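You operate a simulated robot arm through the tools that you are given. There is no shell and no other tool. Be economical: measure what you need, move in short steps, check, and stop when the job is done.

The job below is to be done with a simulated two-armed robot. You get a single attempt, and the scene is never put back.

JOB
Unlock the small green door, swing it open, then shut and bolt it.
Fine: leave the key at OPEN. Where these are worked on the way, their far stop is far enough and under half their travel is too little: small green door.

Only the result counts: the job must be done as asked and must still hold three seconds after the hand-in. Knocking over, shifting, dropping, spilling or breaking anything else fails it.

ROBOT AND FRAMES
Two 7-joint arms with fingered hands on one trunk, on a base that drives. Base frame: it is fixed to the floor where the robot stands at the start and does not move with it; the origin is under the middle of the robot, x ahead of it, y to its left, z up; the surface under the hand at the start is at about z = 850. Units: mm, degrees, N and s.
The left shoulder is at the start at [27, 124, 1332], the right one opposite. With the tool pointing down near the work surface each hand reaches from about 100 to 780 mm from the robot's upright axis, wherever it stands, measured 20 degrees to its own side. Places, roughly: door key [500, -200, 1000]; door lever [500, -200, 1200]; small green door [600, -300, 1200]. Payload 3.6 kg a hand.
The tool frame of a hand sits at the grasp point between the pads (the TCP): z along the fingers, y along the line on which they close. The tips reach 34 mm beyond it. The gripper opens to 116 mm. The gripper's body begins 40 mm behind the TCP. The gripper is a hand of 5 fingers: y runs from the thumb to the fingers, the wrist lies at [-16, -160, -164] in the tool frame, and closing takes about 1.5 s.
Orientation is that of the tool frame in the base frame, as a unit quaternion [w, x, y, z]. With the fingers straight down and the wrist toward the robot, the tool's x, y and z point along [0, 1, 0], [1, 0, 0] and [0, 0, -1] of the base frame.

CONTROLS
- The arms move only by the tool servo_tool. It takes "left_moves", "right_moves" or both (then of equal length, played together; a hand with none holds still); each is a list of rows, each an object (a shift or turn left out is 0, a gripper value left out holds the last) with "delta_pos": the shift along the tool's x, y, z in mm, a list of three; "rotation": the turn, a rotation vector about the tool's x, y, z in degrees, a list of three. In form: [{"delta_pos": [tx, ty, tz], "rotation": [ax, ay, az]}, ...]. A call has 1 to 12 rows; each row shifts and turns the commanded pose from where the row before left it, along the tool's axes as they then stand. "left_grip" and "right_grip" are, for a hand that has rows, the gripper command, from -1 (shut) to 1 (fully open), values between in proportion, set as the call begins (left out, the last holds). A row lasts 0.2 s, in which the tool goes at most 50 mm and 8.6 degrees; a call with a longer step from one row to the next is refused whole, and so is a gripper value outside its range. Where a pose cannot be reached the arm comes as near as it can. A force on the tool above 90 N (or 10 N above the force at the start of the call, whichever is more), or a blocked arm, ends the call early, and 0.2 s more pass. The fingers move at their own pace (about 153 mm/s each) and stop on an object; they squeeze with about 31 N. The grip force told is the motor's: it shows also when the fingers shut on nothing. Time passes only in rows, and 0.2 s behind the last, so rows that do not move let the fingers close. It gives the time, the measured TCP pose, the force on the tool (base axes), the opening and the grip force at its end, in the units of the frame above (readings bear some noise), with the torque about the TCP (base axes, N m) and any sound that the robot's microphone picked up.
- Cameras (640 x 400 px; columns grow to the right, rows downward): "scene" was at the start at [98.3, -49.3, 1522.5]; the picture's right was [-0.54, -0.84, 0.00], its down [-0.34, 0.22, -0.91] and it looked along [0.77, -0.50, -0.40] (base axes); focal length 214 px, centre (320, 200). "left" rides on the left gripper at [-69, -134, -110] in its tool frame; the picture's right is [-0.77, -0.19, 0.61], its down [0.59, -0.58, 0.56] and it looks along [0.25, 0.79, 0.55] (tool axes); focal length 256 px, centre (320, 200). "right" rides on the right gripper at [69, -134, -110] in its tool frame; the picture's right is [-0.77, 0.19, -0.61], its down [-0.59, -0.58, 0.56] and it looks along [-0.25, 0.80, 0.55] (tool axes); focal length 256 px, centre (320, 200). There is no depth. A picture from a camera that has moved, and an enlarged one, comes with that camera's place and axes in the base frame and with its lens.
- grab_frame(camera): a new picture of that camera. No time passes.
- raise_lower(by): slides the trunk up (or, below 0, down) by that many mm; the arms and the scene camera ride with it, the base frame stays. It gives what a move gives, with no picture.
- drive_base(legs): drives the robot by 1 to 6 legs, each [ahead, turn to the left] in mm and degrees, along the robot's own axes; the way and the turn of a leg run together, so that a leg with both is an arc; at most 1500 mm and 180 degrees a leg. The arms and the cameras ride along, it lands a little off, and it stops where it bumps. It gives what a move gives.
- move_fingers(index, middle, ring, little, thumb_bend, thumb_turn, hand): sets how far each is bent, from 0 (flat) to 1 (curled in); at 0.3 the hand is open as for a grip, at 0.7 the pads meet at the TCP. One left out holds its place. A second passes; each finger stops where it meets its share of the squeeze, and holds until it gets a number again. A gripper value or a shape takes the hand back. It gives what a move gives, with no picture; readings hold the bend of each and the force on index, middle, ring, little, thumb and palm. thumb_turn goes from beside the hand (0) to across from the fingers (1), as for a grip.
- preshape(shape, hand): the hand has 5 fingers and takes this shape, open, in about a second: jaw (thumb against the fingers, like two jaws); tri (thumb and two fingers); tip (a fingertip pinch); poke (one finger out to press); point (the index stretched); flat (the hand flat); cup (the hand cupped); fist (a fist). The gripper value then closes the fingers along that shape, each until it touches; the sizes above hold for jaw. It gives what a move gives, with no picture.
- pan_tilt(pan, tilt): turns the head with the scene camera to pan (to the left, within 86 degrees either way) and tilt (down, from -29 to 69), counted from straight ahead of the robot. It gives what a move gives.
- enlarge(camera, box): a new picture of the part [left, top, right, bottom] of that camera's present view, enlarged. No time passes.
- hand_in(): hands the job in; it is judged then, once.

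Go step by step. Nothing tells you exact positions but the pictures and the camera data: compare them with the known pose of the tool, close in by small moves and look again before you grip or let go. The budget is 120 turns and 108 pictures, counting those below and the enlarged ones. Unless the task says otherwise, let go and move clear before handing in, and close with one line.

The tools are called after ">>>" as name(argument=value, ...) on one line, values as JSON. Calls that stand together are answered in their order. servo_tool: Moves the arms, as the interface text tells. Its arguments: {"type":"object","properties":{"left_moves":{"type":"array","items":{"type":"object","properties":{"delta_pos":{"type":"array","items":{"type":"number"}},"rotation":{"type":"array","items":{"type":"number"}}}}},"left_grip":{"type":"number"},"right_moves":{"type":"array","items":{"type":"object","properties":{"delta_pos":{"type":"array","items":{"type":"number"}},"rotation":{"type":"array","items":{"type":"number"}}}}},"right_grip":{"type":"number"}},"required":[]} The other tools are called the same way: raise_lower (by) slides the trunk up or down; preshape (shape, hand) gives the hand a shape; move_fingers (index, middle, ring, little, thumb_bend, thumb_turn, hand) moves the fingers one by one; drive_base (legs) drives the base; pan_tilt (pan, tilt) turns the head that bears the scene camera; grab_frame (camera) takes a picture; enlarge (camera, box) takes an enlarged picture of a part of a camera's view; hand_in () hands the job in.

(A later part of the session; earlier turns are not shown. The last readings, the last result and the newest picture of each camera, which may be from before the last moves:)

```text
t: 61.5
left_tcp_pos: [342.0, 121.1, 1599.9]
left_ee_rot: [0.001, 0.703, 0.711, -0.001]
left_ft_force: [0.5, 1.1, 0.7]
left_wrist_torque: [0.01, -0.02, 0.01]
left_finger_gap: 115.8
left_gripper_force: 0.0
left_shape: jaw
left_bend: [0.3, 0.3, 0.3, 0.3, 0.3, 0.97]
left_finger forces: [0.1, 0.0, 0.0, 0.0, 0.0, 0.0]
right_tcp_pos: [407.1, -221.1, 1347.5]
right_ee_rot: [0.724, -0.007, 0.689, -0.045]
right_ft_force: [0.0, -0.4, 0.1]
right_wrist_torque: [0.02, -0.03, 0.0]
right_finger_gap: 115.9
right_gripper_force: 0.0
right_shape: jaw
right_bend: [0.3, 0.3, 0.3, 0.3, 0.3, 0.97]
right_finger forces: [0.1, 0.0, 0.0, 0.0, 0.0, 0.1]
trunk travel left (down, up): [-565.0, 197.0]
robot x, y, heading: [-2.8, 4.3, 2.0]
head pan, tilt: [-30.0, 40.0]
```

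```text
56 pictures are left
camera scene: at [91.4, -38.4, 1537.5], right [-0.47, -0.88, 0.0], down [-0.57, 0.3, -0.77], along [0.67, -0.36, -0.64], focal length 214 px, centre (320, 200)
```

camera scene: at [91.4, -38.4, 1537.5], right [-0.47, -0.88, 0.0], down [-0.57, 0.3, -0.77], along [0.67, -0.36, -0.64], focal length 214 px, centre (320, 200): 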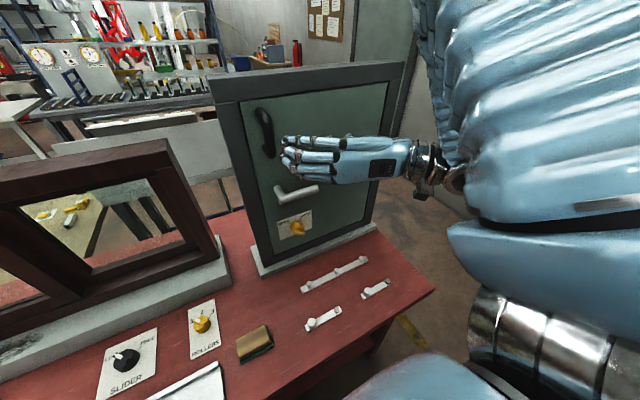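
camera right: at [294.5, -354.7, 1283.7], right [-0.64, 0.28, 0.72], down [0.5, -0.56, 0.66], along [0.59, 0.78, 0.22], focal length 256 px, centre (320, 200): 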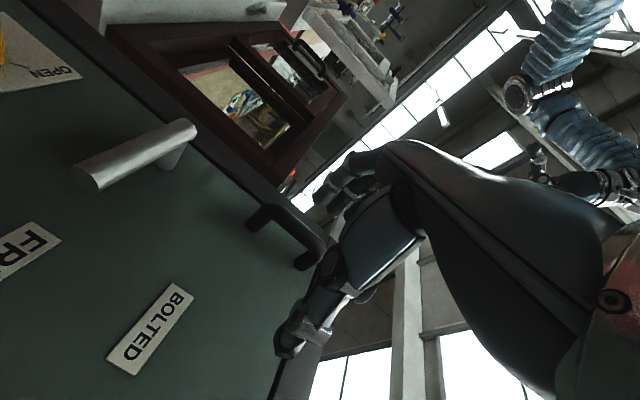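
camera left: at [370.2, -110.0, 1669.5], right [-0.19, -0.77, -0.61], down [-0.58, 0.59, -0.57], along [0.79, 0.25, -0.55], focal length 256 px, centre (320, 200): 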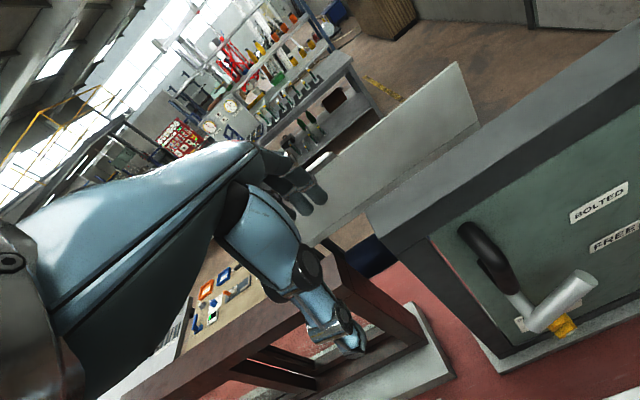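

The handle bar spans z≈1311–1390 at y≈-145. I'll move in to straddle it.

>>> servo_tool(right_moves=[{"delta_pos": [-1, 21, 0]}, {"delta_pos": [-1, 21, 0]}, {"delta_pos": [-1, 21, 0]}, {"delta_pos": [-1, 21, 0]}, {"delta_pos": [0, 0, 20]}, {"delta_pos": [0, 0, 20]}])

>>> grab_frame(camera="right")

>>> grab_frame(camera="scene")

```text
t: 62.9
left_tcp_pos: [342.4, 121.5, 1598.7]
left_ee_rot: [0.001, 0.703, 0.711, -0.001]
left_ft_force: [-0.7, 0.1, -0.7]
left_wrist_torque: [-0.02, 0.02, -0.03]
left_finger_gap: 115.8
left_gripper_force: 0.0
left_shape: jaw
left_bend: [0.3, 0.3, 0.3, 0.3, 0.3, 0.97]
left_finger forces: [0.0, 0.1, 0.0, 0.1, 0.0, 0.0]
right_tcp_pos: [451.9, -177.1, 1380.2]
right_ee_rot: [0.722, -0.006, 0.691, -0.046]
right_ft_force: [0.3, 0.2, -0.1]
right_wrist_torque: [0.0, -0.05, 0.04]
right_finger_gap: 115.8
right_gripper_force: 0.1
right_shape: jaw
right_bend: [0.3, 0.3, 0.3, 0.3, 0.3, 0.97]
right_finger forces: [0.1, 0.0, 0.0, 0.1, 0.0, 0.0]
right hand out of reach, approached as far as the arm can: row 2, 3, 4, 5, 6
trunk travel left (down, up): [-565.0, 197.0]
robot x, y, heading: [1.4, 1.9, 1.8]
head pan, tilt: [-30.0, 40.0]
```

```text
55 pictures are left
camera right: at [338.4, -310.7, 1315.8], right [-0.63, 0.28, 0.72], down [0.51, -0.56, 0.66], along [0.59, 0.78, 0.21], focal length 256 px, centre (320, 200)
```

right: 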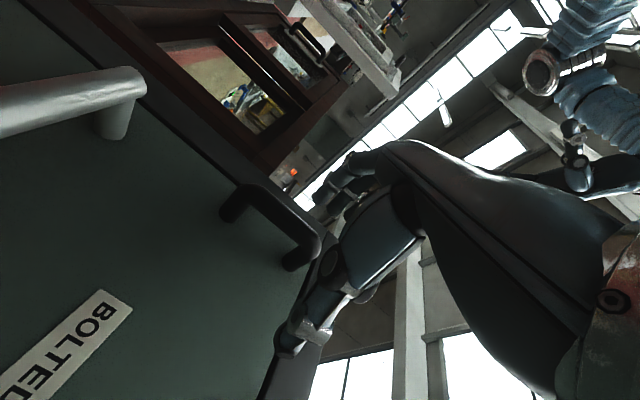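

```text
54 pictures are left
camera scene: at [91.8, -37.8, 1537.5], right [-0.47, -0.88, 0.0], down [-0.57, 0.3, -0.77], along [0.67, -0.36, -0.64], focal length 214 px, centre (320, 200)
```

scene: 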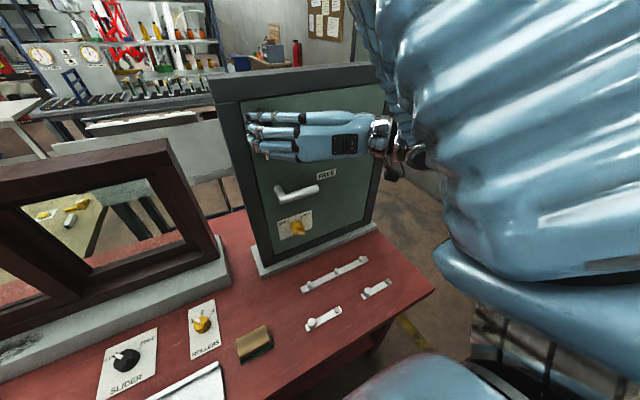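

It drifted up and stopped short in y. I'll go forward first (the bar is already between thumb and fingers), then adjust.

>>> raise_lower(by=-30)

>>> servo_tool(right_moves=[{"delta_pos": [0, 3, 12]}, {"delta_pos": [0, 3, 12]}, {"delta_pos": [0, 5, 12]}, {"delta_pos": [0, 5, 7]}, {"delta_pos": [0, 8, 0]}, {"delta_pos": [0, 8, 0]}])

>>> grab_frame(camera="right")

```text
t: 63.7
left_tcp_pos: [341.0, 122.4, 1569.4]
left_ee_rot: [0.0, 0.703, 0.711, 0.0]
left_ft_force: [0.7, -0.6, -0.4]
left_wrist_torque: [0.06, 0.0, -0.01]
left_finger_gap: 115.7
left_gripper_force: 0.2
left_shape: jaw
left_bend: [0.3, 0.3, 0.3, 0.3, 0.3, 0.97]
left_finger forces: [0.0, 0.1, 0.1, 0.0, 0.0, 0.0]
right_tcp_pos: [451.5, -179.4, 1347.6]
right_ee_rot: [0.724, -0.006, 0.688, -0.046]
right_ft_force: [0.2, -0.8, 0.3]
right_wrist_torque: [0.0, 0.02, 0.01]
right_finger_gap: 115.9
right_gripper_force: 0.1
right_shape: jaw
right_bend: [0.3, 0.3, 0.3, 0.3, 0.3, 0.97]
right_finger forces: [0.1, 0.1, 0.0, 0.0, 0.0, 0.0]
trunk travel left (down, up): [-535.0, 227.0]
robot x, y, heading: [-1.9, 1.5, 1.8]
head pan, tilt: [-30.0, 40.0]
```

```text
t: 65.1
left_tcp_pos: [341.5, 122.8, 1567.9]
left_ee_rot: [0.0, 0.703, 0.711, -0.002]
left_ft_force: [-0.1, 0.0, 0.0]
left_wrist_torque: [-0.01, -0.01, -0.02]
left_finger_gap: 116.3
left_gripper_force: 0.0
left_shape: jaw
left_bend: [0.3, 0.3, 0.3, 0.3, 0.3, 0.97]
left_finger forces: [0.0, 0.0, 0.0, 0.1, 0.0, 0.1]
right_tcp_pos: [497.4, -155.8, 1362.4]
right_ee_rot: [0.721, -0.008, 0.691, -0.047]
right_ft_force: [-0.1, 0.8, 1.1]
right_wrist_torque: [-0.02, 0.04, -0.01]
right_finger_gap: 115.9
right_gripper_force: 0.1
right_shape: jaw
right_bend: [0.3, 0.3, 0.3, 0.3, 0.3, 0.97]
right_finger forces: [0.0, 0.1, 0.1, 0.1, 0.0, 0.1]
right hand out of reach, approached as far as the arm can: row 2, 4, 5, 6
trunk travel left (down, up): [-535.0, 227.0]
robot x, y, heading: [-0.1, 2.6, 1.6]
head pan, tilt: [-30.0, 40.0]
```

```text
53 pictures are left
camera right: at [383.7, -290.3, 1299.4], right [-0.63, 0.28, 0.72], down [0.5, -0.56, 0.66], along [0.59, 0.78, 0.21], focal length 256 px, centre (320, 200)
```

right: 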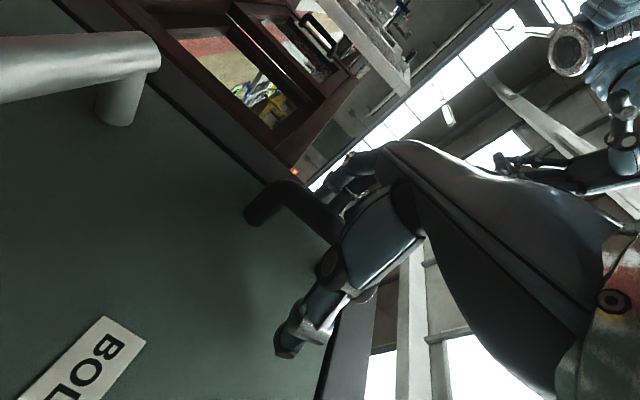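

The bar is inside the grasp. Closing the fingers around it.

>>> servo_tool(right_moves=[{}, {}, {}, {}, {}, {}, {}, {}], right_grip=-1)

>>> grab_frame(camera="right")

```text
t: 66.9
left_tcp_pos: [340.9, 123.1, 1569.4]
left_ee_rot: [0.001, 0.704, 0.71, 0.0]
left_ft_force: [-0.7, 0.5, 0.0]
left_wrist_torque: [0.01, 0.01, 0.01]
left_finger_gap: 116.4
left_gripper_force: 0.0
left_shape: jaw
left_bend: [0.3, 0.3, 0.3, 0.3, 0.3, 0.97]
left_finger forces: [0.0, 0.1, 0.0, 0.0, 0.0, 0.0]
right_tcp_pos: [497.6, -156.7, 1362.1]
right_ee_rot: [0.722, -0.008, 0.69, -0.048]
right_ft_force: [-0.2, 2.6, 0.1]
right_wrist_torque: [-0.05, -0.04, 0.04]
right_finger_gap: 2.4
right_gripper_force: 0.1
right_shape: jaw
right_bend: [0.68, 0.7, 0.67, 0.7, 0.7, 1.0]
right_finger forces: [0.9, 0.2, 0.4, 1.6, 0.0, 0.0]
trunk travel left (down, up): [-535.0, 227.0]
robot x, y, heading: [-0.7, 1.6, 1.6]
head pan, tilt: [-30.0, 40.0]
```

```text
52 pictures are left
camera right: at [383.6, -290.2, 1299.4], right [-0.63, 0.28, 0.72], down [0.51, -0.56, 0.66], along [0.59, 0.78, 0.21], focal length 256 px, centre (320, 200)
```

right: 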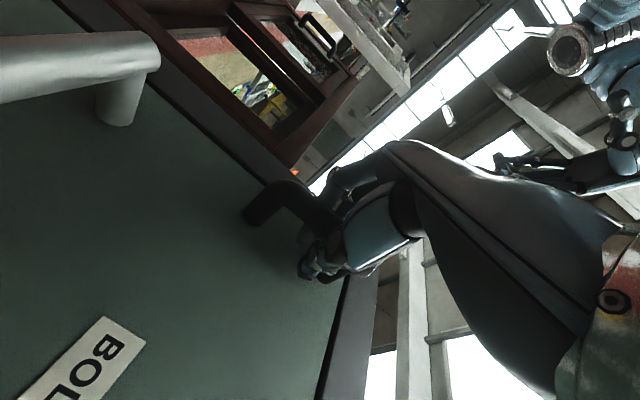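

The fingers closed almost fully with only light touches, so they may have hooked around or missed the bar. A gentle pull will tell.

>>> servo_tool(right_moves=[{"delta_pos": [0, 0, -8]}, {"delta_pos": [0, 0, -8]}, {"delta_pos": [0, 0, -8]}])

>>> enlarge(camera="right", box=[200, 120, 440, 320])

>>> grab_frame(camera="scene")

```text
t: 67.7
left_tcp_pos: [341.1, 122.2, 1569.3]
left_ee_rot: [0.001, 0.704, 0.71, -0.001]
left_ft_force: [-0.4, -0.3, 0.7]
left_wrist_torque: [0.01, -0.01, -0.03]
left_finger_gap: 115.7
left_gripper_force: 0.0
left_shape: jaw
left_bend: [0.3, 0.3, 0.3, 0.3, 0.3, 0.97]
left_finger forces: [0.0, 0.0, 0.1, 0.0, 0.1, 0.0]
right_tcp_pos: [473.3, -160.5, 1365.6]
right_ee_rot: [0.722, -0.006, 0.69, -0.046]
right_ft_force: [-0.2, 1.8, -1.1]
right_wrist_torque: [-0.08, 0.0, 0.05]
right_finger_gap: 2.5
right_gripper_force: 0.0
right_shape: jaw
right_bend: [0.68, 0.7, 0.67, 0.7, 0.7, 1.0]
right_finger forces: [0.3, 0.2, 1.2, 0.0, 0.0, 0.1]
right hand out of reach, approached as far as the arm can: row 1
trunk travel left (down, up): [-535.0, 227.0]
robot x, y, heading: [-0.2, 0.6, 1.4]
head pan, tilt: [-30.0, 40.0]
```

```text
2.00 times, centred on (320, 220) of right
camera zoom: at [359.7, -293.0, 1301.9], right [-0.63, 0.28, 0.72], down [0.5, -0.56, 0.66], along [0.59, 0.78, 0.21], focal length 512 px, centre (320, 160)
```

zoom: 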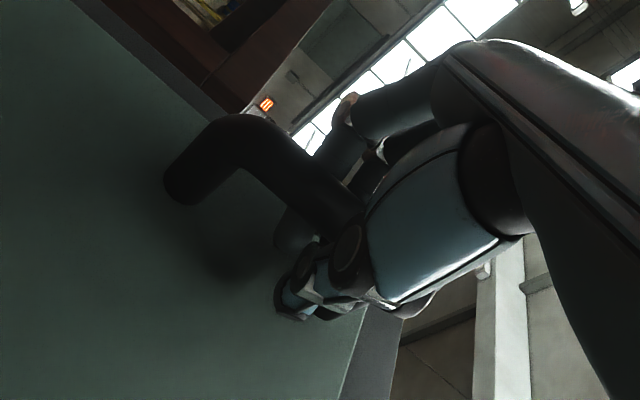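

```text
50 pictures are left
camera scene: at [93.6, -38.0, 1507.5], right [-0.47, -0.88, 0.0], down [-0.57, 0.3, -0.77], along [0.67, -0.36, -0.64], focal length 214 px, centre (320, 200)
```

scene: 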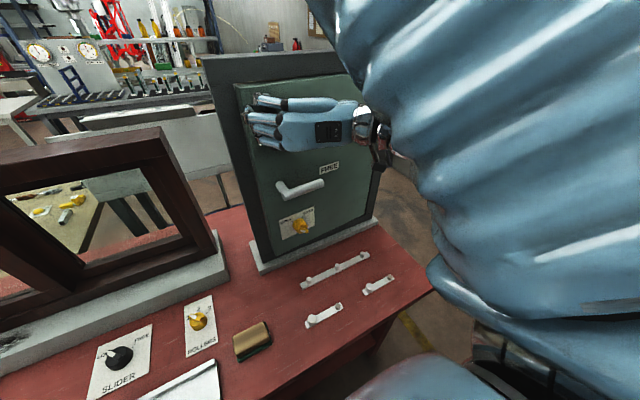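

The door is coming ajar with the bar hooked in my fingers. I'll keep pulling along the arc.

>>> servo_tool(right_moves=[{"delta_pos": [0, -4, -10.5]}, {"delta_pos": [0, -4, -10.5]}, {"delta_pos": [0, -4, -10.5]}, {"delta_pos": [0, -4, -10.5]}, {"delta_pos": [0, -4, -10.5]}, {"delta_pos": [0, -4, -10.5]}])

>>> grab_frame(camera="scene")

```text
t: 69.1
left_tcp_pos: [341.2, 122.1, 1569.0]
left_ee_rot: [0.003, 0.704, 0.71, 0.0]
left_ft_force: [0.0, -0.7, -0.4]
left_wrist_torque: [0.01, 0.01, -0.01]
left_finger_gap: 115.8
left_gripper_force: 0.1
left_shape: jaw
left_bend: [0.3, 0.3, 0.3, 0.3, 0.3, 0.97]
left_finger forces: [0.0, 0.0, 0.1, 0.0, 0.1, 0.0]
right_tcp_pos: [408.2, -178.0, 1361.6]
right_ee_rot: [0.724, -0.006, 0.688, -0.045]
right_ft_force: [-1.2, 2.4, 3.5]
right_wrist_torque: [-0.02, -0.09, 0.07]
right_finger_gap: 7.6
right_gripper_force: 0.0
right_shape: jaw
right_bend: [0.68, 0.7, 0.67, 0.7, 0.7, 1.0]
right_finger forces: [0.8, 0.8, 1.5, 2.3, 0.0, 0.0]
trunk travel left (down, up): [-535.0, 227.0]
robot x, y, heading: [-5.1, -0.3, 1.7]
head pan, tilt: [-30.0, 40.0]
```

```text
49 pictures are left
camera scene: at [92.9, -37.8, 1507.5], right [-0.47, -0.88, 0.0], down [-0.57, 0.3, -0.77], along [0.67, -0.36, -0.64], focal length 214 px, centre (320, 200)
```

scene: 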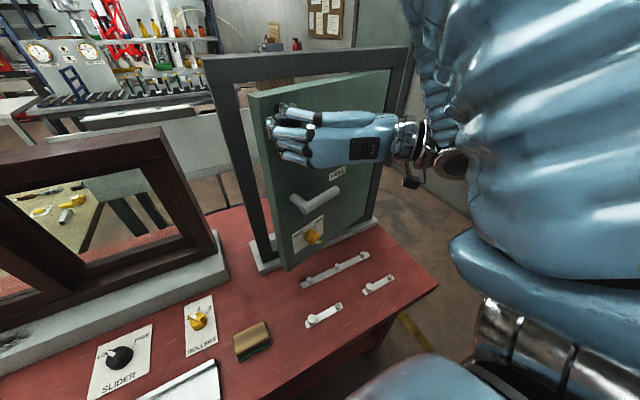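

Door is about 15° open and following nicely. I'll continue.

>>> servo_tool(right_moves=[{"delta_pos": [0, -7, -12]}, {"delta_pos": [0, -7, -12]}, {"delta_pos": [0, -8, -12]}, {"delta_pos": [0, -8, -12]}, {"delta_pos": [0, -9, -12]}, {"delta_pos": [0, -9, -12]}])

>>> grab_frame(camera="scene")

```text
t: 70.5
left_tcp_pos: [340.3, 122.8, 1570.5]
left_ee_rot: [0.002, 0.704, 0.711, 0.0]
left_ft_force: [-0.1, 0.4, 0.8]
left_wrist_torque: [0.0, -0.01, 0.04]
left_finger_gap: 115.8
left_gripper_force: 0.1
left_shape: jaw
left_bend: [0.3, 0.3, 0.3, 0.3, 0.3, 0.97]
left_finger forces: [0.0, 0.0, 0.0, 0.1, 0.0, 0.0]
right_tcp_pos: [341.2, -231.5, 1362.5]
right_ee_rot: [0.724, -0.007, 0.689, -0.045]
right_ft_force: [-3.8, 6.5, 0.7]
right_wrist_torque: [-0.03, -0.14, 0.27]
right_finger_gap: 16.9
right_gripper_force: 0.2
right_shape: jaw
right_bend: [0.51, 0.64, 0.55, 0.7, 0.7, 1.0]
right_finger forces: [1.9, 2.5, 4.4, 0.1, 0.1, 0.0]
right hand out of reach, approached as far as the arm can: row 2, 3, 4
trunk travel left (down, up): [-535.0, 227.0]
robot x, y, heading: [0.9, 2.3, 1.6]
head pan, tilt: [-30.0, 40.0]
```

```text
48 pictures are left
camera scene: at [91.9, -37.1, 1507.6], right [-0.47, -0.88, 0.0], down [-0.56, 0.3, -0.77], along [0.68, -0.36, -0.64], focal length 214 px, centre (320, 200)
```

scene: 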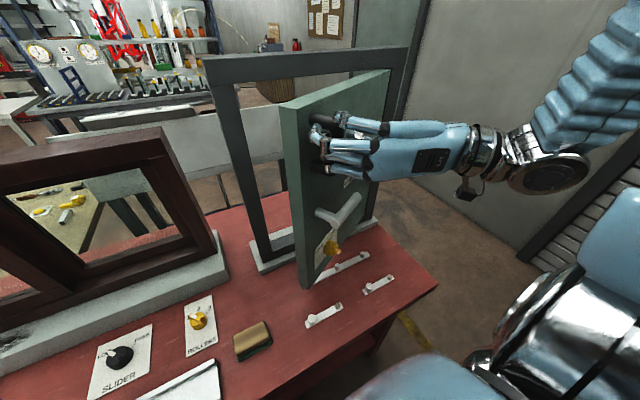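

The door is about 30–35° open. I'll release the handle and back off.

>>> servo_tool(right_moves=[{}, {}, {}, {}, {"delta_pos": [0, 0, -10]}, {"delta_pos": [0, -5, -15]}, {"delta_pos": [0, -5, -15]}, {"delta_pos": [0, -15, -10]}, {"delta_pos": [0, -15, -10]}], right_grip=1)

>>> grab_frame(camera="scene")

```text
t: 72.5
left_tcp_pos: [342.0, 121.2, 1570.1]
left_ee_rot: [0.0, 0.704, 0.71, -0.001]
left_ft_force: [-0.5, 0.2, -0.8]
left_wrist_torque: [0.05, 0.02, -0.03]
left_finger_gap: 115.9
left_gripper_force: 0.0
left_shape: jaw
left_bend: [0.3, 0.3, 0.3, 0.3, 0.3, 0.97]
left_finger forces: [0.1, 0.1, 0.0, 0.0, 0.1, 0.1]
right_tcp_pos: [286.1, -278.6, 1361.9]
right_ee_rot: [0.724, -0.006, 0.689, -0.046]
right_ft_force: [0.1, -0.1, -0.4]
right_wrist_torque: [-0.03, 0.03, 0.0]
right_finger_gap: 116.2
right_gripper_force: 0.0
right_shape: jaw
right_bend: [0.3, 0.3, 0.3, 0.3, 0.3, 0.97]
right_finger forces: [0.0, 0.0, 0.0, 0.0, 0.1, 0.0]
right hand out of reach, approached as far as the arm can: row 5, 6
trunk travel left (down, up): [-535.0, 227.0]
robot x, y, heading: [-0.6, -0.6, 1.9]
head pan, tilt: [-30.0, 40.0]
```

```text
47 pictures are left
camera scene: at [93.5, -39.1, 1507.4], right [-0.47, -0.88, 0.0], down [-0.57, 0.31, -0.77], along [0.67, -0.36, -0.64], focal length 214 px, centre (320, 200)
```

scene: 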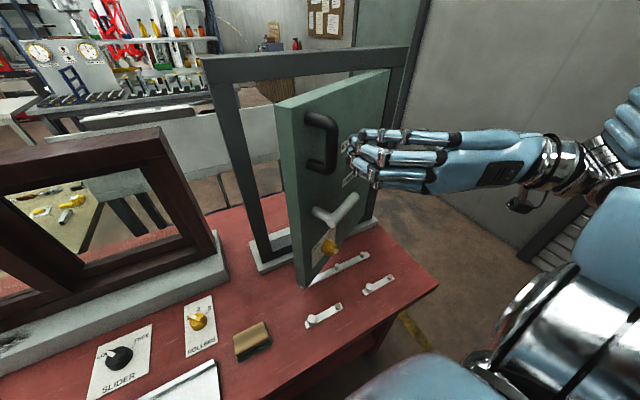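

The door stays put. I'll raise the trunk, then tip the hand fingers-down (wrist to the right) so it can hook over the door's top from the outer side.

>>> raise_lower(by=170)

>>> servo_tool(right_moves=[{"rotation": [0, 8.2, 0]}, {"rotation": [0, 8.2, 0]}, {"rotation": [0, 8.2, 0]}, {"rotation": [0, 8.2, 0]}, {"rotation": [0, 8.2, 0]}, {"rotation": [0, 8.2, 0]}, {"rotation": [0, 8.2, 0]}, {"rotation": [0, 8.2, 0]}, {"rotation": [0, 8.2, 0]}, {"rotation": [0, 8.2, 0]}, {"rotation": [0, 8.2, 0]}])

>>> grab_frame(camera="scene")

>>> grab_frame(camera="right")

```text
t: 74.4
left_tcp_pos: [342.4, 121.7, 1738.8]
left_ee_rot: [0.0, 0.704, 0.71, 0.0]
left_ft_force: [0.0, 0.1, -0.7]
left_wrist_torque: [-0.03, -0.03, -0.02]
left_finger_gap: 115.9
left_gripper_force: 0.0
left_shape: jaw
left_bend: [0.3, 0.3, 0.3, 0.3, 0.3, 0.97]
left_finger forces: [0.1, 0.0, 0.0, 0.0, 0.1, 0.0]
right_tcp_pos: [288.0, -277.1, 1531.7]
right_ee_rot: [0.724, -0.006, 0.689, -0.045]
right_ft_force: [0.0, 0.5, -1.0]
right_wrist_torque: [0.04, -0.01, -0.01]
right_finger_gap: 115.9
right_gripper_force: 0.1
right_shape: jaw
right_bend: [0.3, 0.3, 0.3, 0.3, 0.3, 0.97]
right_finger forces: [0.1, 0.0, 0.0, 0.0, 0.0, 0.1]
trunk travel left (down, up): [-705.0, 57.0]
robot x, y, heading: [-4.0, 2.4, 1.9]
head pan, tilt: [-30.0, 40.0]
```

```text
t: 76.8
left_tcp_pos: [343.0, 121.2, 1739.2]
left_ee_rot: [0.0, 0.703, 0.711, -0.001]
left_ft_force: [-0.2, -0.1, -0.6]
left_wrist_torque: [-0.01, 0.03, 0.0]
left_finger_gap: 115.8
left_gripper_force: 0.1
left_shape: jaw
left_bend: [0.3, 0.3, 0.3, 0.3, 0.3, 0.97]
left_finger forces: [0.1, 0.0, 0.0, 0.1, 0.0, 0.1]
right_tcp_pos: [288.8, -278.5, 1532.0]
right_ee_rot: [0.021, 0.028, 0.999, -0.036]
right_ft_force: [-0.9, -0.1, -0.5]
right_wrist_torque: [-0.01, 0.03, 0.0]
right_finger_gap: 115.8
right_gripper_force: 0.1
right_shape: jaw
right_bend: [0.3, 0.3, 0.3, 0.3, 0.3, 0.97]
right_finger forces: [0.0, 0.0, 0.0, 0.0, 0.1, 0.0]
trunk travel left (down, up): [-705.0, 57.0]
robot x, y, heading: [0.1, 0.1, 1.7]
head pan, tilt: [-30.0, 40.0]
```

```text
46 pictures are left
camera scene: at [87.0, -38.5, 1677.7], right [-0.47, -0.88, 0.0], down [-0.57, 0.3, -0.77], along [0.67, -0.36, -0.64], focal length 214 px, centre (320, 200)
```

scene: 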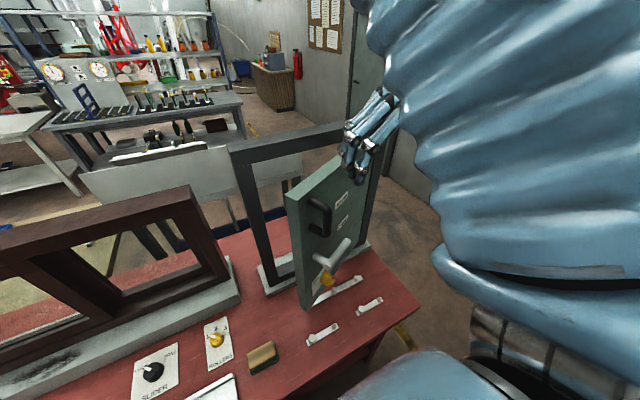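

```text
45 pictures are left
camera right: at [208.1, -399.1, 1648.4], right [0.75, 0.19, 0.63], down [0.58, -0.65, -0.5], along [0.31, 0.74, -0.6], focal length 256 px, centre (320, 200)
```

right: 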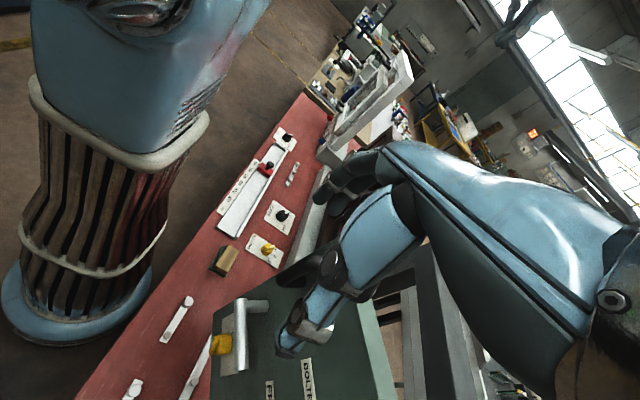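

Good pose. I'll move over the door to its inner side.

>>> servo_tool(right_moves=[{"delta_pos": [-14, 19.4, -1]}, {"delta_pos": [-14, 19.4, -1]}, {"delta_pos": [-14, 19.4, -1]}, {"delta_pos": [-14, 19.4, -1]}, {"delta_pos": [-14, 19.4, -1]}, {"delta_pos": [-14, 19.4, -1]}, {"delta_pos": [-14, 19.4, 0]}, {"delta_pos": [-14, 19.4, 0]}])

>>> grab_frame(camera="scene")

>>> grab_frame(camera="right")

```text
t: 78.6
left_tcp_pos: [342.3, 122.3, 1738.1]
left_ee_rot: [0.002, 0.704, 0.711, -0.002]
left_ft_force: [-0.1, -0.4, -0.2]
left_wrist_torque: [0.01, -0.01, -0.02]
left_finger_gap: 115.8
left_gripper_force: 0.1
left_shape: jaw
left_bend: [0.3, 0.3, 0.3, 0.3, 0.3, 0.97]
left_finger forces: [0.1, 0.0, 0.0, 0.0, 0.1, 0.0]
right_tcp_pos: [410.9, -149.5, 1538.8]
right_ee_rot: [0.025, 0.06, 0.998, 0.001]
right_ft_force: [0.7, 0.0, 0.0]
right_wrist_torque: [0.02, 0.05, 0.0]
right_finger_gap: 116.0
right_gripper_force: 0.1
right_shape: jaw
right_bend: [0.3, 0.3, 0.3, 0.3, 0.3, 0.97]
right_finger forces: [0.0, 0.0, 0.1, 0.0, 0.0, 0.1]
trunk travel left (down, up): [-705.0, 57.0]
robot x, y, heading: [-2.7, -0.6, 1.8]
head pan, tilt: [-30.0, 40.0]
```

```text
44 pictures are left
camera scene: at [86.8, -37.8, 1677.7], right [-0.47, -0.88, 0.0], down [-0.57, 0.3, -0.77], along [0.67, -0.36, -0.64], focal length 214 px, centre (320, 200)
```

scene: 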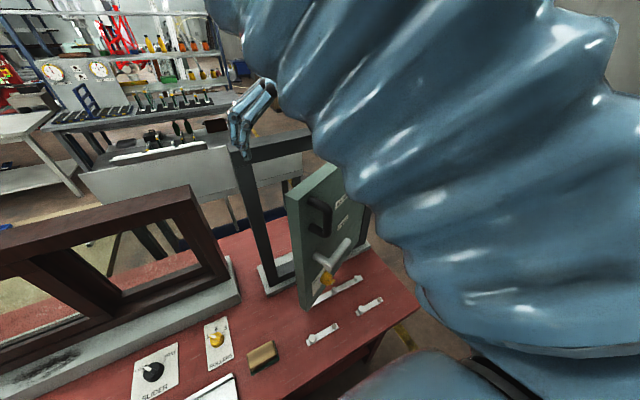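

```text
43 pictures are left
camera right: at [322.9, -273.9, 1645.4], right [0.75, 0.1, 0.65], down [0.54, -0.64, -0.54], along [0.37, 0.76, -0.54], focal length 256 px, centre (320, 200)
```

right: 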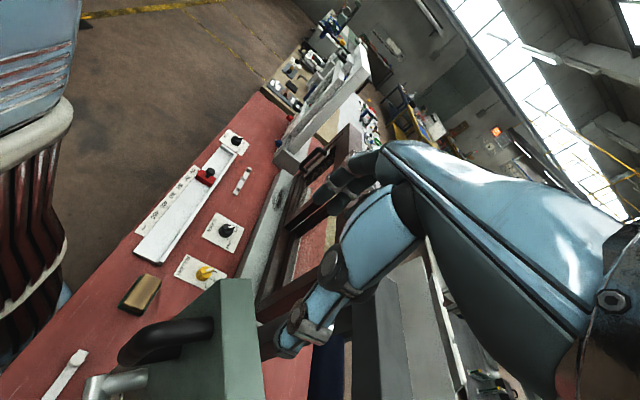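

The thumb is clear on the inner side. I'll lower the trunk to bring the fingers below the door's top edge.

>>> raise_lower(by=-125)

>>> grab_frame(camera="right")

```text
t: 80.2
left_tcp_pos: [341.4, 121.6, 1614.9]
left_ee_rot: [0.001, 0.704, 0.711, -0.001]
left_ft_force: [-0.2, -0.4, -0.6]
left_wrist_torque: [0.03, 0.01, 0.06]
left_finger_gap: 115.6
left_gripper_force: 0.1
left_shape: jaw
left_bend: [0.3, 0.3, 0.3, 0.3, 0.3, 0.97]
left_finger forces: [0.0, 0.0, 0.1, 0.0, 0.0, 0.0]
right_tcp_pos: [409.0, -150.4, 1413.0]
right_ee_rot: [0.025, 0.06, 0.998, 0.0]
right_ft_force: [0.4, 0.2, -0.4]
right_wrist_torque: [-0.01, 0.0, -0.02]
right_finger_gap: 116.0
right_gripper_force: 0.1
right_shape: jaw
right_bend: [0.3, 0.3, 0.3, 0.3, 0.3, 0.97]
right_finger forces: [0.0, 0.0, 0.1, 0.0, 0.1, 0.0]
trunk travel left (down, up): [-580.0, 182.0]
robot x, y, heading: [-2.1, 0.3, 1.5]
head pan, tilt: [-30.0, 40.0]
```

```text
42 pictures are left
camera right: at [321.8, -275.4, 1519.2], right [0.76, 0.1, 0.65], down [0.54, -0.64, -0.54], along [0.37, 0.76, -0.54], focal length 256 px, centre (320, 200)
```

right: 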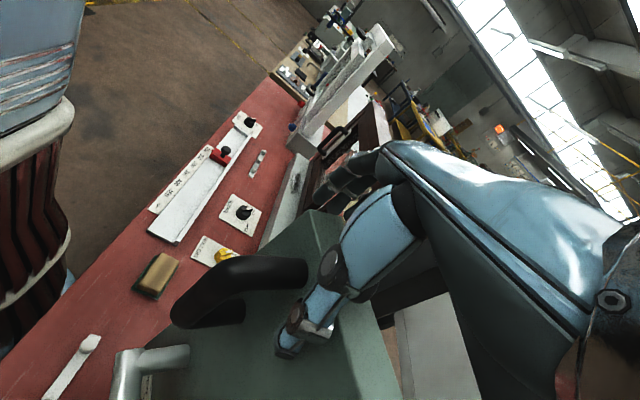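

The thumb is near the door's inner face. I'll close the hand for stiffness and sweep along the opening arc.

>>> servo_tool(right_moves=[{}, {}, {}, {}, {}, {}, {"delta_pos": [10, -10, 0]}, {"delta_pos": [10, -10, 0]}, {"delta_pos": [10, -10, 0]}, {"delta_pos": [10, -10, 0]}, {"delta_pos": [10, -10, 0]}, {"delta_pos": [10, -10, 0]}], right_grip=-1)

>>> grab_frame(camera="right")

>>> grab_frame(camera="scene")

```text
t: 82.8
left_tcp_pos: [341.2, 123.8, 1613.4]
left_ee_rot: [0.002, 0.703, 0.711, -0.001]
left_ft_force: [0.3, -0.9, -0.6]
left_wrist_torque: [0.0, 0.01, 0.0]
left_finger_gap: 115.9
left_gripper_force: 0.1
left_shape: jaw
left_bend: [0.3, 0.3, 0.3, 0.3, 0.3, 0.97]
left_finger forces: [0.0, 0.0, 0.0, 0.0, 0.0, 0.0]
right_tcp_pos: [343.1, -180.3, 1410.4]
right_ee_rot: [0.025, 0.025, 0.999, -0.035]
right_ft_force: [-4.2, 8.7, 5.7]
right_wrist_torque: [1.11, 0.21, 0.37]
right_finger_gap: 56.6
right_gripper_force: 31.2
right_shape: jaw
right_bend: [0.71, 0.67, 0.7, 0.7, 0.0, 0.99]
right_finger forces: [23.6, 14.6, 0.1, 0.1, 20.5, 0.0]
trunk travel left (down, up): [-580.0, 182.0]
robot x, y, heading: [-1.5, 0.7, 1.6]
head pan, tilt: [-30.0, 40.0]
```

```text
41 pictures are left
camera right: at [263.2, -303.7, 1526.3], right [0.75, 0.19, 0.64], down [0.59, -0.64, -0.49], along [0.31, 0.74, -0.59], focal length 256 px, centre (320, 200)
```

right: 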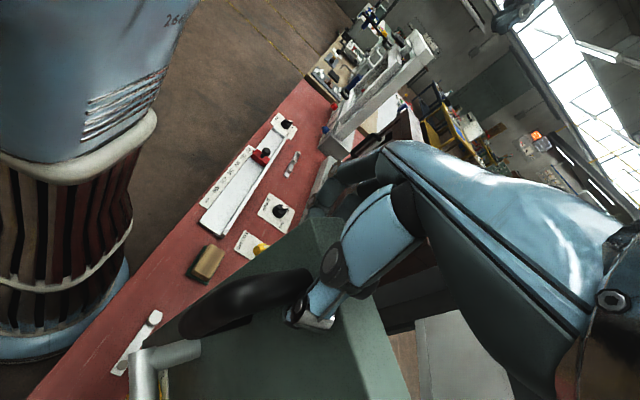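

```text
40 pictures are left
camera scene: at [88.3, -35.8, 1552.7], right [-0.47, -0.88, 0.0], down [-0.57, 0.3, -0.77], along [0.68, -0.36, -0.64], focal length 214 px, centre (320, 200)
```

scene: 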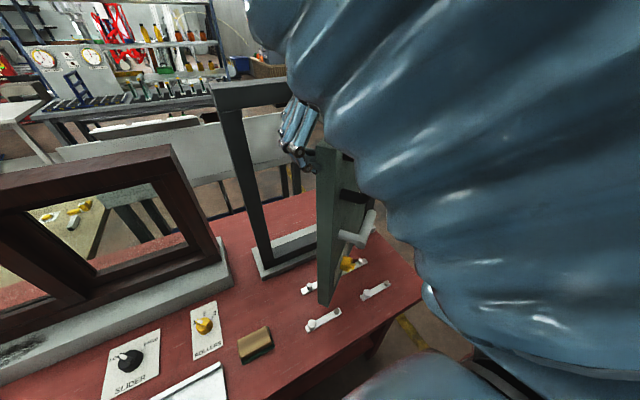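

The hand caught the door's top edge between thumb and fingers, with the door at about 36°. I'll let go, lift over, and place the closed hand on the inner side nearer the hinge for a cleaner push.

>>> servo_tool(right_moves=[{}, {}, {}, {}, {}], right_grip=1)

>>> raise_lower(by=110)

>>> servo_tool(right_moves=[{"delta_pos": [-21, -10, 2]}, {"delta_pos": [-21, -10, 2]}, {"delta_pos": [-21, -10, 2]}, {"delta_pos": [-21, -10, 2]}, {"delta_pos": [-21, -10, 2]}, {"delta_pos": [-21, -10, 2]}, {}, {}], right_grip=-1)

>>> grab_frame(camera="right")

>>> grab_frame(camera="scene")

```text
t: 84.0
left_tcp_pos: [341.7, 121.2, 1614.3]
left_ee_rot: [0.001, 0.703, 0.711, -0.001]
left_ft_force: [-0.3, 0.0, 0.1]
left_wrist_torque: [0.0, 0.0, 0.0]
left_finger_gap: 116.0
left_gripper_force: 0.1
left_shape: jaw
left_bend: [0.3, 0.3, 0.3, 0.3, 0.3, 0.97]
left_finger forces: [0.0, 0.0, 0.0, 0.0, 0.0, 0.0]
right_tcp_pos: [345.0, -184.1, 1408.9]
right_ee_rot: [0.022, 0.029, 0.999, -0.037]
right_ft_force: [-0.2, 0.7, -0.1]
right_wrist_torque: [0.01, 0.03, 0.0]
right_finger_gap: 116.0
right_gripper_force: 0.0
right_shape: jaw
right_bend: [0.3, 0.3, 0.3, 0.3, 0.3, 0.97]
right_finger forces: [0.1, 0.0, 0.0, 0.0, 0.1, 0.1]
trunk travel left (down, up): [-580.0, 182.0]
robot x, y, heading: [2.2, 0.9, 1.8]
head pan, tilt: [-30.0, 40.0]
```

```text
t: 85.4
left_tcp_pos: [341.7, 121.6, 1724.5]
left_ee_rot: [0.0, 0.704, 0.71, -0.001]
left_ft_force: [-0.1, 0.5, 0.7]
left_wrist_torque: [0.03, 0.04, 0.02]
left_finger_gap: 115.9
left_gripper_force: 0.1
left_shape: jaw
left_bend: [0.3, 0.3, 0.3, 0.3, 0.3, 0.97]
left_finger forces: [0.0, 0.0, 0.0, 0.1, 0.0, 0.0]
right_tcp_pos: [344.6, -185.4, 1517.6]
right_ee_rot: [0.022, 0.028, 0.999, -0.036]
right_ft_force: [0.6, 0.3, -0.6]
right_wrist_torque: [0.05, -0.02, -0.03]
right_finger_gap: 115.5
right_gripper_force: 0.0
right_shape: jaw
right_bend: [0.3, 0.3, 0.3, 0.3, 0.3, 0.97]
right_finger forces: [0.0, 0.0, 0.1, 0.0, 0.1, 0.0]
trunk travel left (down, up): [-690.0, 72.0]
robot x, y, heading: [1.7, -2.4, 1.7]
head pan, tilt: [-30.0, 40.0]
```

```text
t: 87.2
left_tcp_pos: [342.6, 122.8, 1723.6]
left_ee_rot: [0.0, 0.704, 0.711, -0.001]
left_ft_force: [0.1, 0.4, -0.6]
left_wrist_torque: [0.0, -0.03, 0.01]
left_finger_gap: 115.8
left_gripper_force: 0.0
left_shape: jaw
left_bend: [0.3, 0.3, 0.3, 0.3, 0.3, 0.97]
left_finger forces: [0.0, 0.0, 0.0, 0.0, 0.0, 0.0]
right_tcp_pos: [468.4, -253.7, 1516.4]
right_ee_rot: [0.022, 0.028, 0.999, -0.036]
right_ft_force: [-1.4, 0.1, -0.1]
right_wrist_torque: [0.0, 0.02, -0.02]
right_finger_gap: 0.0
right_gripper_force: 0.1
right_shape: jaw
right_bend: [0.7, 0.7, 0.69, 0.73, 0.7, 1.0]
right_finger forces: [0.0, 0.0, 0.0, 0.1, 0.0, 0.0]
trunk travel left (down, up): [-690.0, 72.0]
robot x, y, heading: [-2.3, -1.3, 1.6]
head pan, tilt: [-30.0, 40.0]
```

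```text
39 pictures are left
camera right: at [388.1, -375.2, 1633.4], right [0.75, 0.19, 0.63], down [0.58, -0.65, -0.49], along [0.32, 0.74, -0.6], focal length 256 px, centre (320, 200)
```

right: 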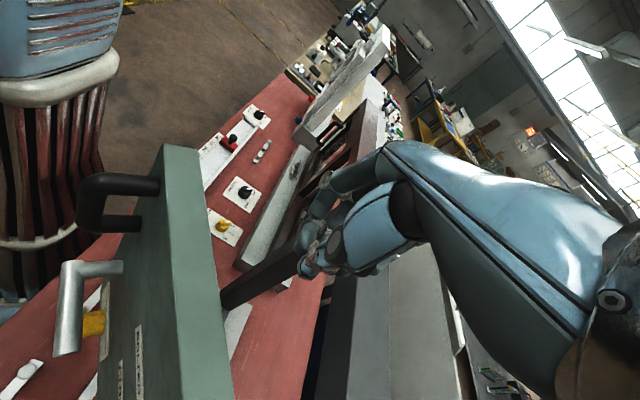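

```text
38 pictures are left
camera scene: at [86.7, -38.1, 1662.8], right [-0.47, -0.88, 0.0], down [-0.57, 0.3, -0.77], along [0.67, -0.36, -0.64], focal length 214 px, centre (320, 200)
```

scene: 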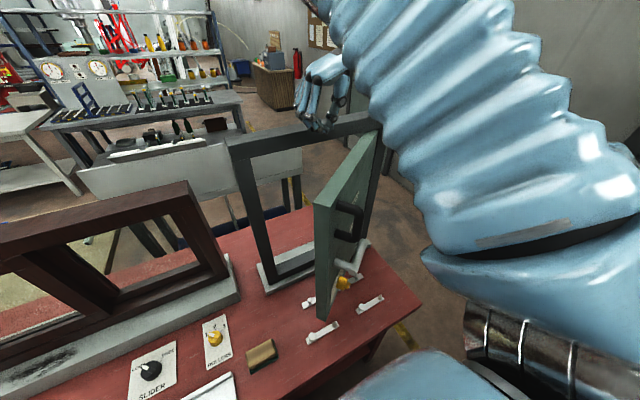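

The hand is on the inner side, clear of the frame. I'll lower and begin pushing.

>>> servo_tool(right_moves=[{"delta_pos": [10, 0, 0]}])

>>> raise_lower(by=-120)

>>> servo_tool(right_moves=[{"delta_pos": [12, -9, 0]}, {"delta_pos": [12, -9, 0]}, {"delta_pos": [12, -9, 0]}, {"delta_pos": [12, -9, 0]}, {"delta_pos": [12, -11, 0]}, {"delta_pos": [12, -11, 0]}, {"delta_pos": [10, -14, 0]}, {"delta_pos": [8, -14, 0]}])

>>> grab_frame(camera="right")

>>> grab_frame(camera="scene")

```text
t: 87.6
left_tcp_pos: [340.9, 122.0, 1724.3]
left_ee_rot: [0.002, 0.704, 0.71, 0.0]
left_ft_force: [-0.3, -0.1, 0.0]
left_wrist_torque: [-0.01, -0.02, 0.0]
left_finger_gap: 115.9
left_gripper_force: 0.0
left_shape: jaw
left_bend: [0.3, 0.3, 0.3, 0.3, 0.3, 0.97]
left_finger forces: [0.0, 0.0, 0.1, 0.0, 0.1, 0.0]
right_tcp_pos: [457.4, -251.9, 1516.6]
right_ee_rot: [0.022, 0.028, 0.999, -0.036]
right_ft_force: [-0.5, 0.3, -0.3]
right_wrist_torque: [0.0, -0.03, 0.0]
right_finger_gap: 2.6
right_gripper_force: 0.1
right_shape: jaw
right_bend: [0.7, 0.7, 0.69, 0.73, 0.7, 1.0]
right_finger forces: [0.0, 0.0, 0.1, 0.0, 0.0, 0.0]
trunk travel left (down, up): [-690.0, 72.0]
robot x, y, heading: [-1.2, -2.7, 1.7]
head pan, tilt: [-30.0, 40.0]
```

```text
t: 89.1
left_tcp_pos: [341.9, 121.3, 1603.5]
left_ee_rot: [0.0, 0.704, 0.71, 0.0]
left_ft_force: [0.1, 0.9, 0.0]
left_wrist_torque: [0.0, 0.01, 0.0]
left_finger_gap: 116.0
left_gripper_force: 0.0
left_shape: jaw
left_bend: [0.3, 0.3, 0.3, 0.3, 0.3, 0.97]
left_finger forces: [0.0, 0.1, 0.1, 0.1, 0.0, 0.0]
right_tcp_pos: [457.4, -251.5, 1395.1]
right_ee_rot: [0.024, 0.028, 0.999, -0.036]
right_ft_force: [0.9, -0.3, 0.3]
right_wrist_torque: [-0.03, -0.04, 0.0]
right_finger_gap: 0.3
right_gripper_force: 0.1
right_shape: jaw
right_bend: [0.7, 0.7, 0.69, 0.73, 0.7, 1.0]
right_finger forces: [0.1, 0.0, 0.1, 0.1, 0.0, 0.0]
trunk travel left (down, up): [-570.0, 192.0]
robot x, y, heading: [2.7, 1.0, 1.7]
head pan, tilt: [-30.0, 40.0]
```

```text
t: 90.9
left_tcp_pos: [341.7, 121.1, 1604.7]
left_ee_rot: [0.0, 0.704, 0.71, 0.0]
left_ft_force: [0.7, -0.9, 0.9]
left_wrist_torque: [0.0, 0.01, -0.01]
left_finger_gap: 116.1
left_gripper_force: 0.0
left_shape: jaw
left_bend: [0.3, 0.3, 0.3, 0.3, 0.3, 0.97]
left_finger forces: [0.0, 0.1, 0.0, 0.0, 0.0, 0.0]
right_tcp_pos: [362.4, -333.3, 1396.1]
right_ee_rot: [0.022, 0.029, 0.999, -0.035]
right_ft_force: [0.6, -0.3, 0.4]
right_wrist_torque: [-0.01, -0.03, 0.02]
right_finger_gap: 2.6
right_gripper_force: 31.5
right_shape: jaw
right_bend: [0.7, 0.7, 0.69, 0.73, 0.7, 1.0]
right_finger forces: [0.0, 0.0, 0.1, 0.1, 0.0, 0.0]
trunk travel left (down, up): [-570.0, 192.0]
robot x, y, heading: [-0.2, 0.1, 1.7]
head pan, tilt: [-30.0, 40.0]
```

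```text
37 pictures are left
camera right: at [281.8, -456.2, 1513.8], right [0.75, 0.19, 0.63], down [0.58, -0.65, -0.49], along [0.32, 0.74, -0.6], focal length 256 px, centre (320, 200)
```

right: 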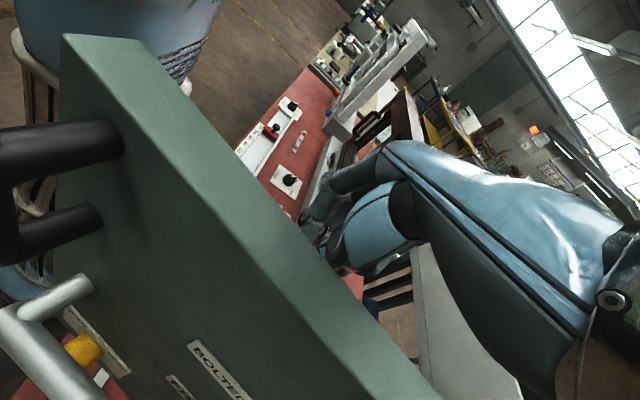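

```text
36 pictures are left
camera scene: at [90.4, -39.2, 1542.6], right [-0.47, -0.88, 0.0], down [-0.57, 0.31, -0.77], along [0.67, -0.36, -0.64], focal length 214 px, centre (320, 200)
```

scene: 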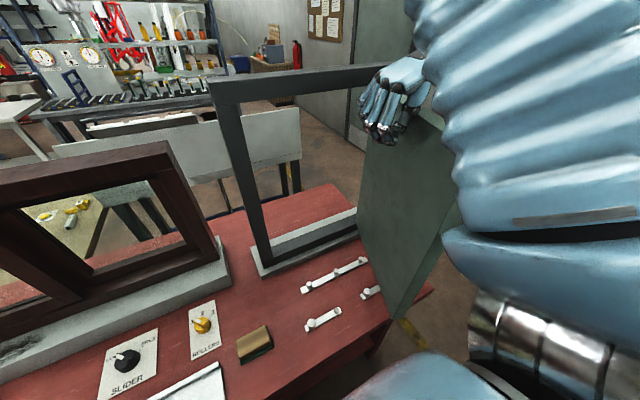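

Door is about 60–65° open and moving freely. I'll continue toward its far stop.

>>> servo_tool(right_moves=[{"delta_pos": [12, -16, 0]}, {"delta_pos": [12, -16, 0]}, {"delta_pos": [12, -16, 0]}, {"delta_pos": [6, -16, 0]}, {"delta_pos": [6, -16, 0]}, {"delta_pos": [6, -16, 0]}, {"delta_pos": [4, -16, 0]}, {"delta_pos": [2, -15, 0]}, {"delta_pos": [0, -15, 0]}])

>>> grab_frame(camera="right")

>>> grab_frame(camera="scene")

```text
t: 92.7
left_tcp_pos: [341.8, 177.8, 1624.0]
left_ee_rot: [0.053, 0.641, 0.766, -0.006]
left_ft_force: [-0.3, 3.1, 1.2]
left_wrist_torque: [-0.14, 0.04, -0.05]
left_finger_gap: 115.8
left_gripper_force: 0.1
left_shape: jaw
left_bend: [0.3, 0.3, 0.3, 0.3, 0.3, 0.97]
left_finger forces: [0.0, 0.1, 0.0, 0.0, 0.0, 0.1]
right_tcp_pos: [285.3, -385.9, 1395.6]
right_ee_rot: [0.015, 0.05, 0.999, -0.014]
right_ft_force: [-7.7, 25.0, 17.0]
right_wrist_torque: [-1.26, -0.12, -0.49]
right_finger_gap: 0.0
right_gripper_force: 31.1
right_shape: jaw
right_bend: [0.7, 0.7, 0.69, 0.73, 0.7, 1.0]
right_finger forces: [0.0, 0.0, 0.0, 0.0, 28.9, 0.1]
trunk travel left (down, up): [-570.0, 192.0]
robot x, y, heading: [5.3, 5.2, 3.6]
head pan, tilt: [-30.0, 40.0]
stopped in row 8 (right hand): the arm was blocked; the commanded pose is now the measured one
```

```text
35 pictures are left
camera right: at [201.4, -509.5, 1508.2], right [0.77, 0.13, 0.63], down [0.54, -0.65, -0.53], along [0.34, 0.75, -0.57], focal length 256 px, centre (320, 200)
```

right: 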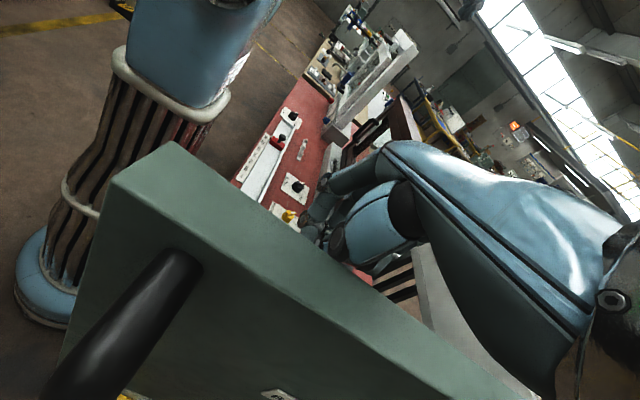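

```text
34 pictures are left
camera scene: at [84.6, 102.1, 1548.4], right [-0.44, -0.89, 0.08], down [-0.57, 0.22, -0.79], along [0.69, -0.4, -0.6], focal length 214 px, centre (320, 200)
```

scene: 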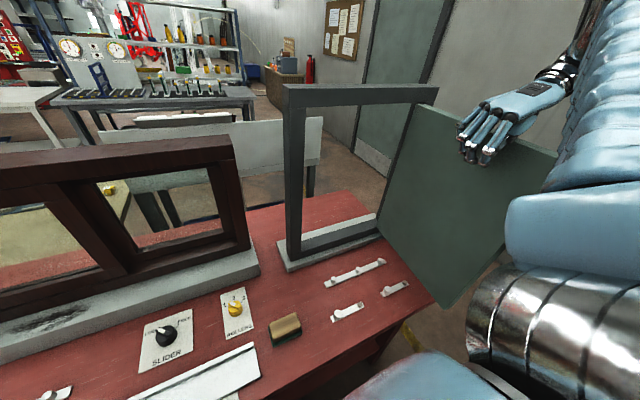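

The arm was blocked and the upper body deflected. I'll ease off and check whether the door has hit its stop or my arm.

>>> servo_tool(right_moves=[{"delta_pos": [0, 10, 0]}, {"delta_pos": [0, 10, 0]}, {}])

>>> pan_tilt(pan=-65, tilt=35)

>>> grab_frame(camera="scene")

>>> grab_frame(camera="right")

```text
t: 93.0
left_tcp_pos: [353.8, 176.2, 1658.8]
left_ee_rot: [0.109, 0.562, 0.82, 0.023]
left_ft_force: [-1.1, 3.6, 1.5]
left_wrist_torque: [-0.21, 0.03, -0.15]
left_finger_gap: 115.9
left_gripper_force: 0.2
left_shape: jaw
left_bend: [0.3, 0.3, 0.3, 0.3, 0.3, 0.97]
left_finger forces: [0.1, 0.1, 0.1, 0.1, 0.1, 0.1]
right_tcp_pos: [286.9, -377.6, 1379.7]
right_ee_rot: [-0.018, 0.074, 0.997, 0.006]
right_ft_force: [-4.8, 1.2, -1.2]
right_wrist_torque: [-0.12, -0.26, -0.14]
right_finger_gap: 0.0
right_gripper_force: 31.1
right_shape: jaw
right_bend: [0.7, 0.7, 0.69, 0.73, 0.7, 1.0]
right_finger forces: [0.0, 0.0, 0.0, 0.0, 0.0, 0.0]
trunk travel left (down, up): [-570.0, 192.0]
robot x, y, heading: [19.9, 5.5, 7.7]
head pan, tilt: [-30.0, 40.0]
stopped in row 1 (left hand): the arm was blocked; the commanded pose is now the measured one
```

```text
t: 94.0
left_tcp_pos: [390.4, 146.7, 1659.2]
left_ee_rot: [0.095, 0.595, 0.796, 0.058]
left_ft_force: [1.1, -1.0, 0.3]
left_wrist_torque: [0.02, 0.04, 0.01]
left_finger_gap: 115.8
left_gripper_force: 0.1
left_shape: jaw
left_bend: [0.3, 0.3, 0.3, 0.3, 0.3, 0.97]
left_finger forces: [0.0, 0.1, 0.0, 0.1, 0.0, 0.1]
right_tcp_pos: [297.4, -381.9, 1362.4]
right_ee_rot: [-0.104, 0.091, 0.99, -0.016]
right_ft_force: [21.6, 77.1, 23.6]
right_wrist_torque: [-5.13, 1.16, 0.81]
right_finger_gap: 0.0
right_gripper_force: 30.9
right_shape: jaw
right_bend: [0.7, 0.7, 0.69, 0.73, 0.7, 1.0]
right_finger forces: [0.1, 0.0, 0.0, 0.0, 81.2, 0.0]
trunk travel left (down, up): [-570.0, 192.0]
robot x, y, heading: [54.5, 11.9, 17.0]
head pan, tilt: [-65.0, 35.0]
```

```text
33 pictures are left
camera scene: at [94.8, 100.7, 1558.9], right [-0.74, -0.67, 0.05], down [-0.37, 0.34, -0.86], along [0.56, -0.66, -0.5], focal length 214 px, centre (320, 200)
```

scene: 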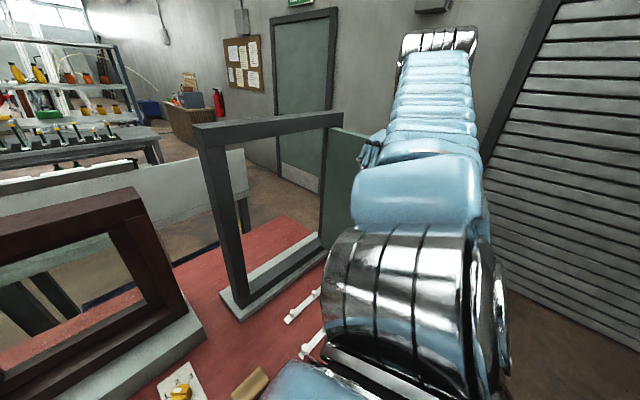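

```text
32 pictures are left
camera right: at [231.3, -499.5, 1492.0], right [0.9, 0.05, 0.43], down [0.35, -0.68, -0.65], along [0.26, 0.73, -0.63], focal length 256 px, centre (320, 200)
```

right: 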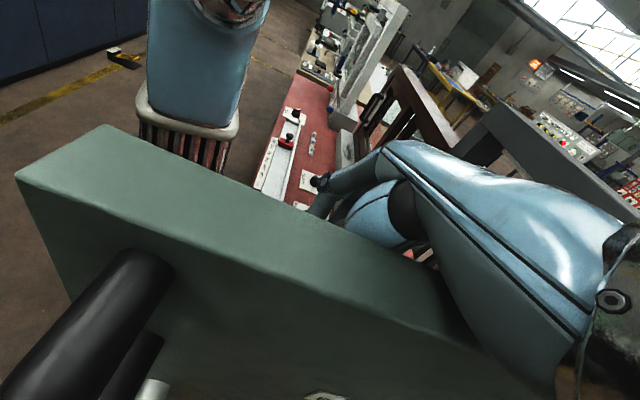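

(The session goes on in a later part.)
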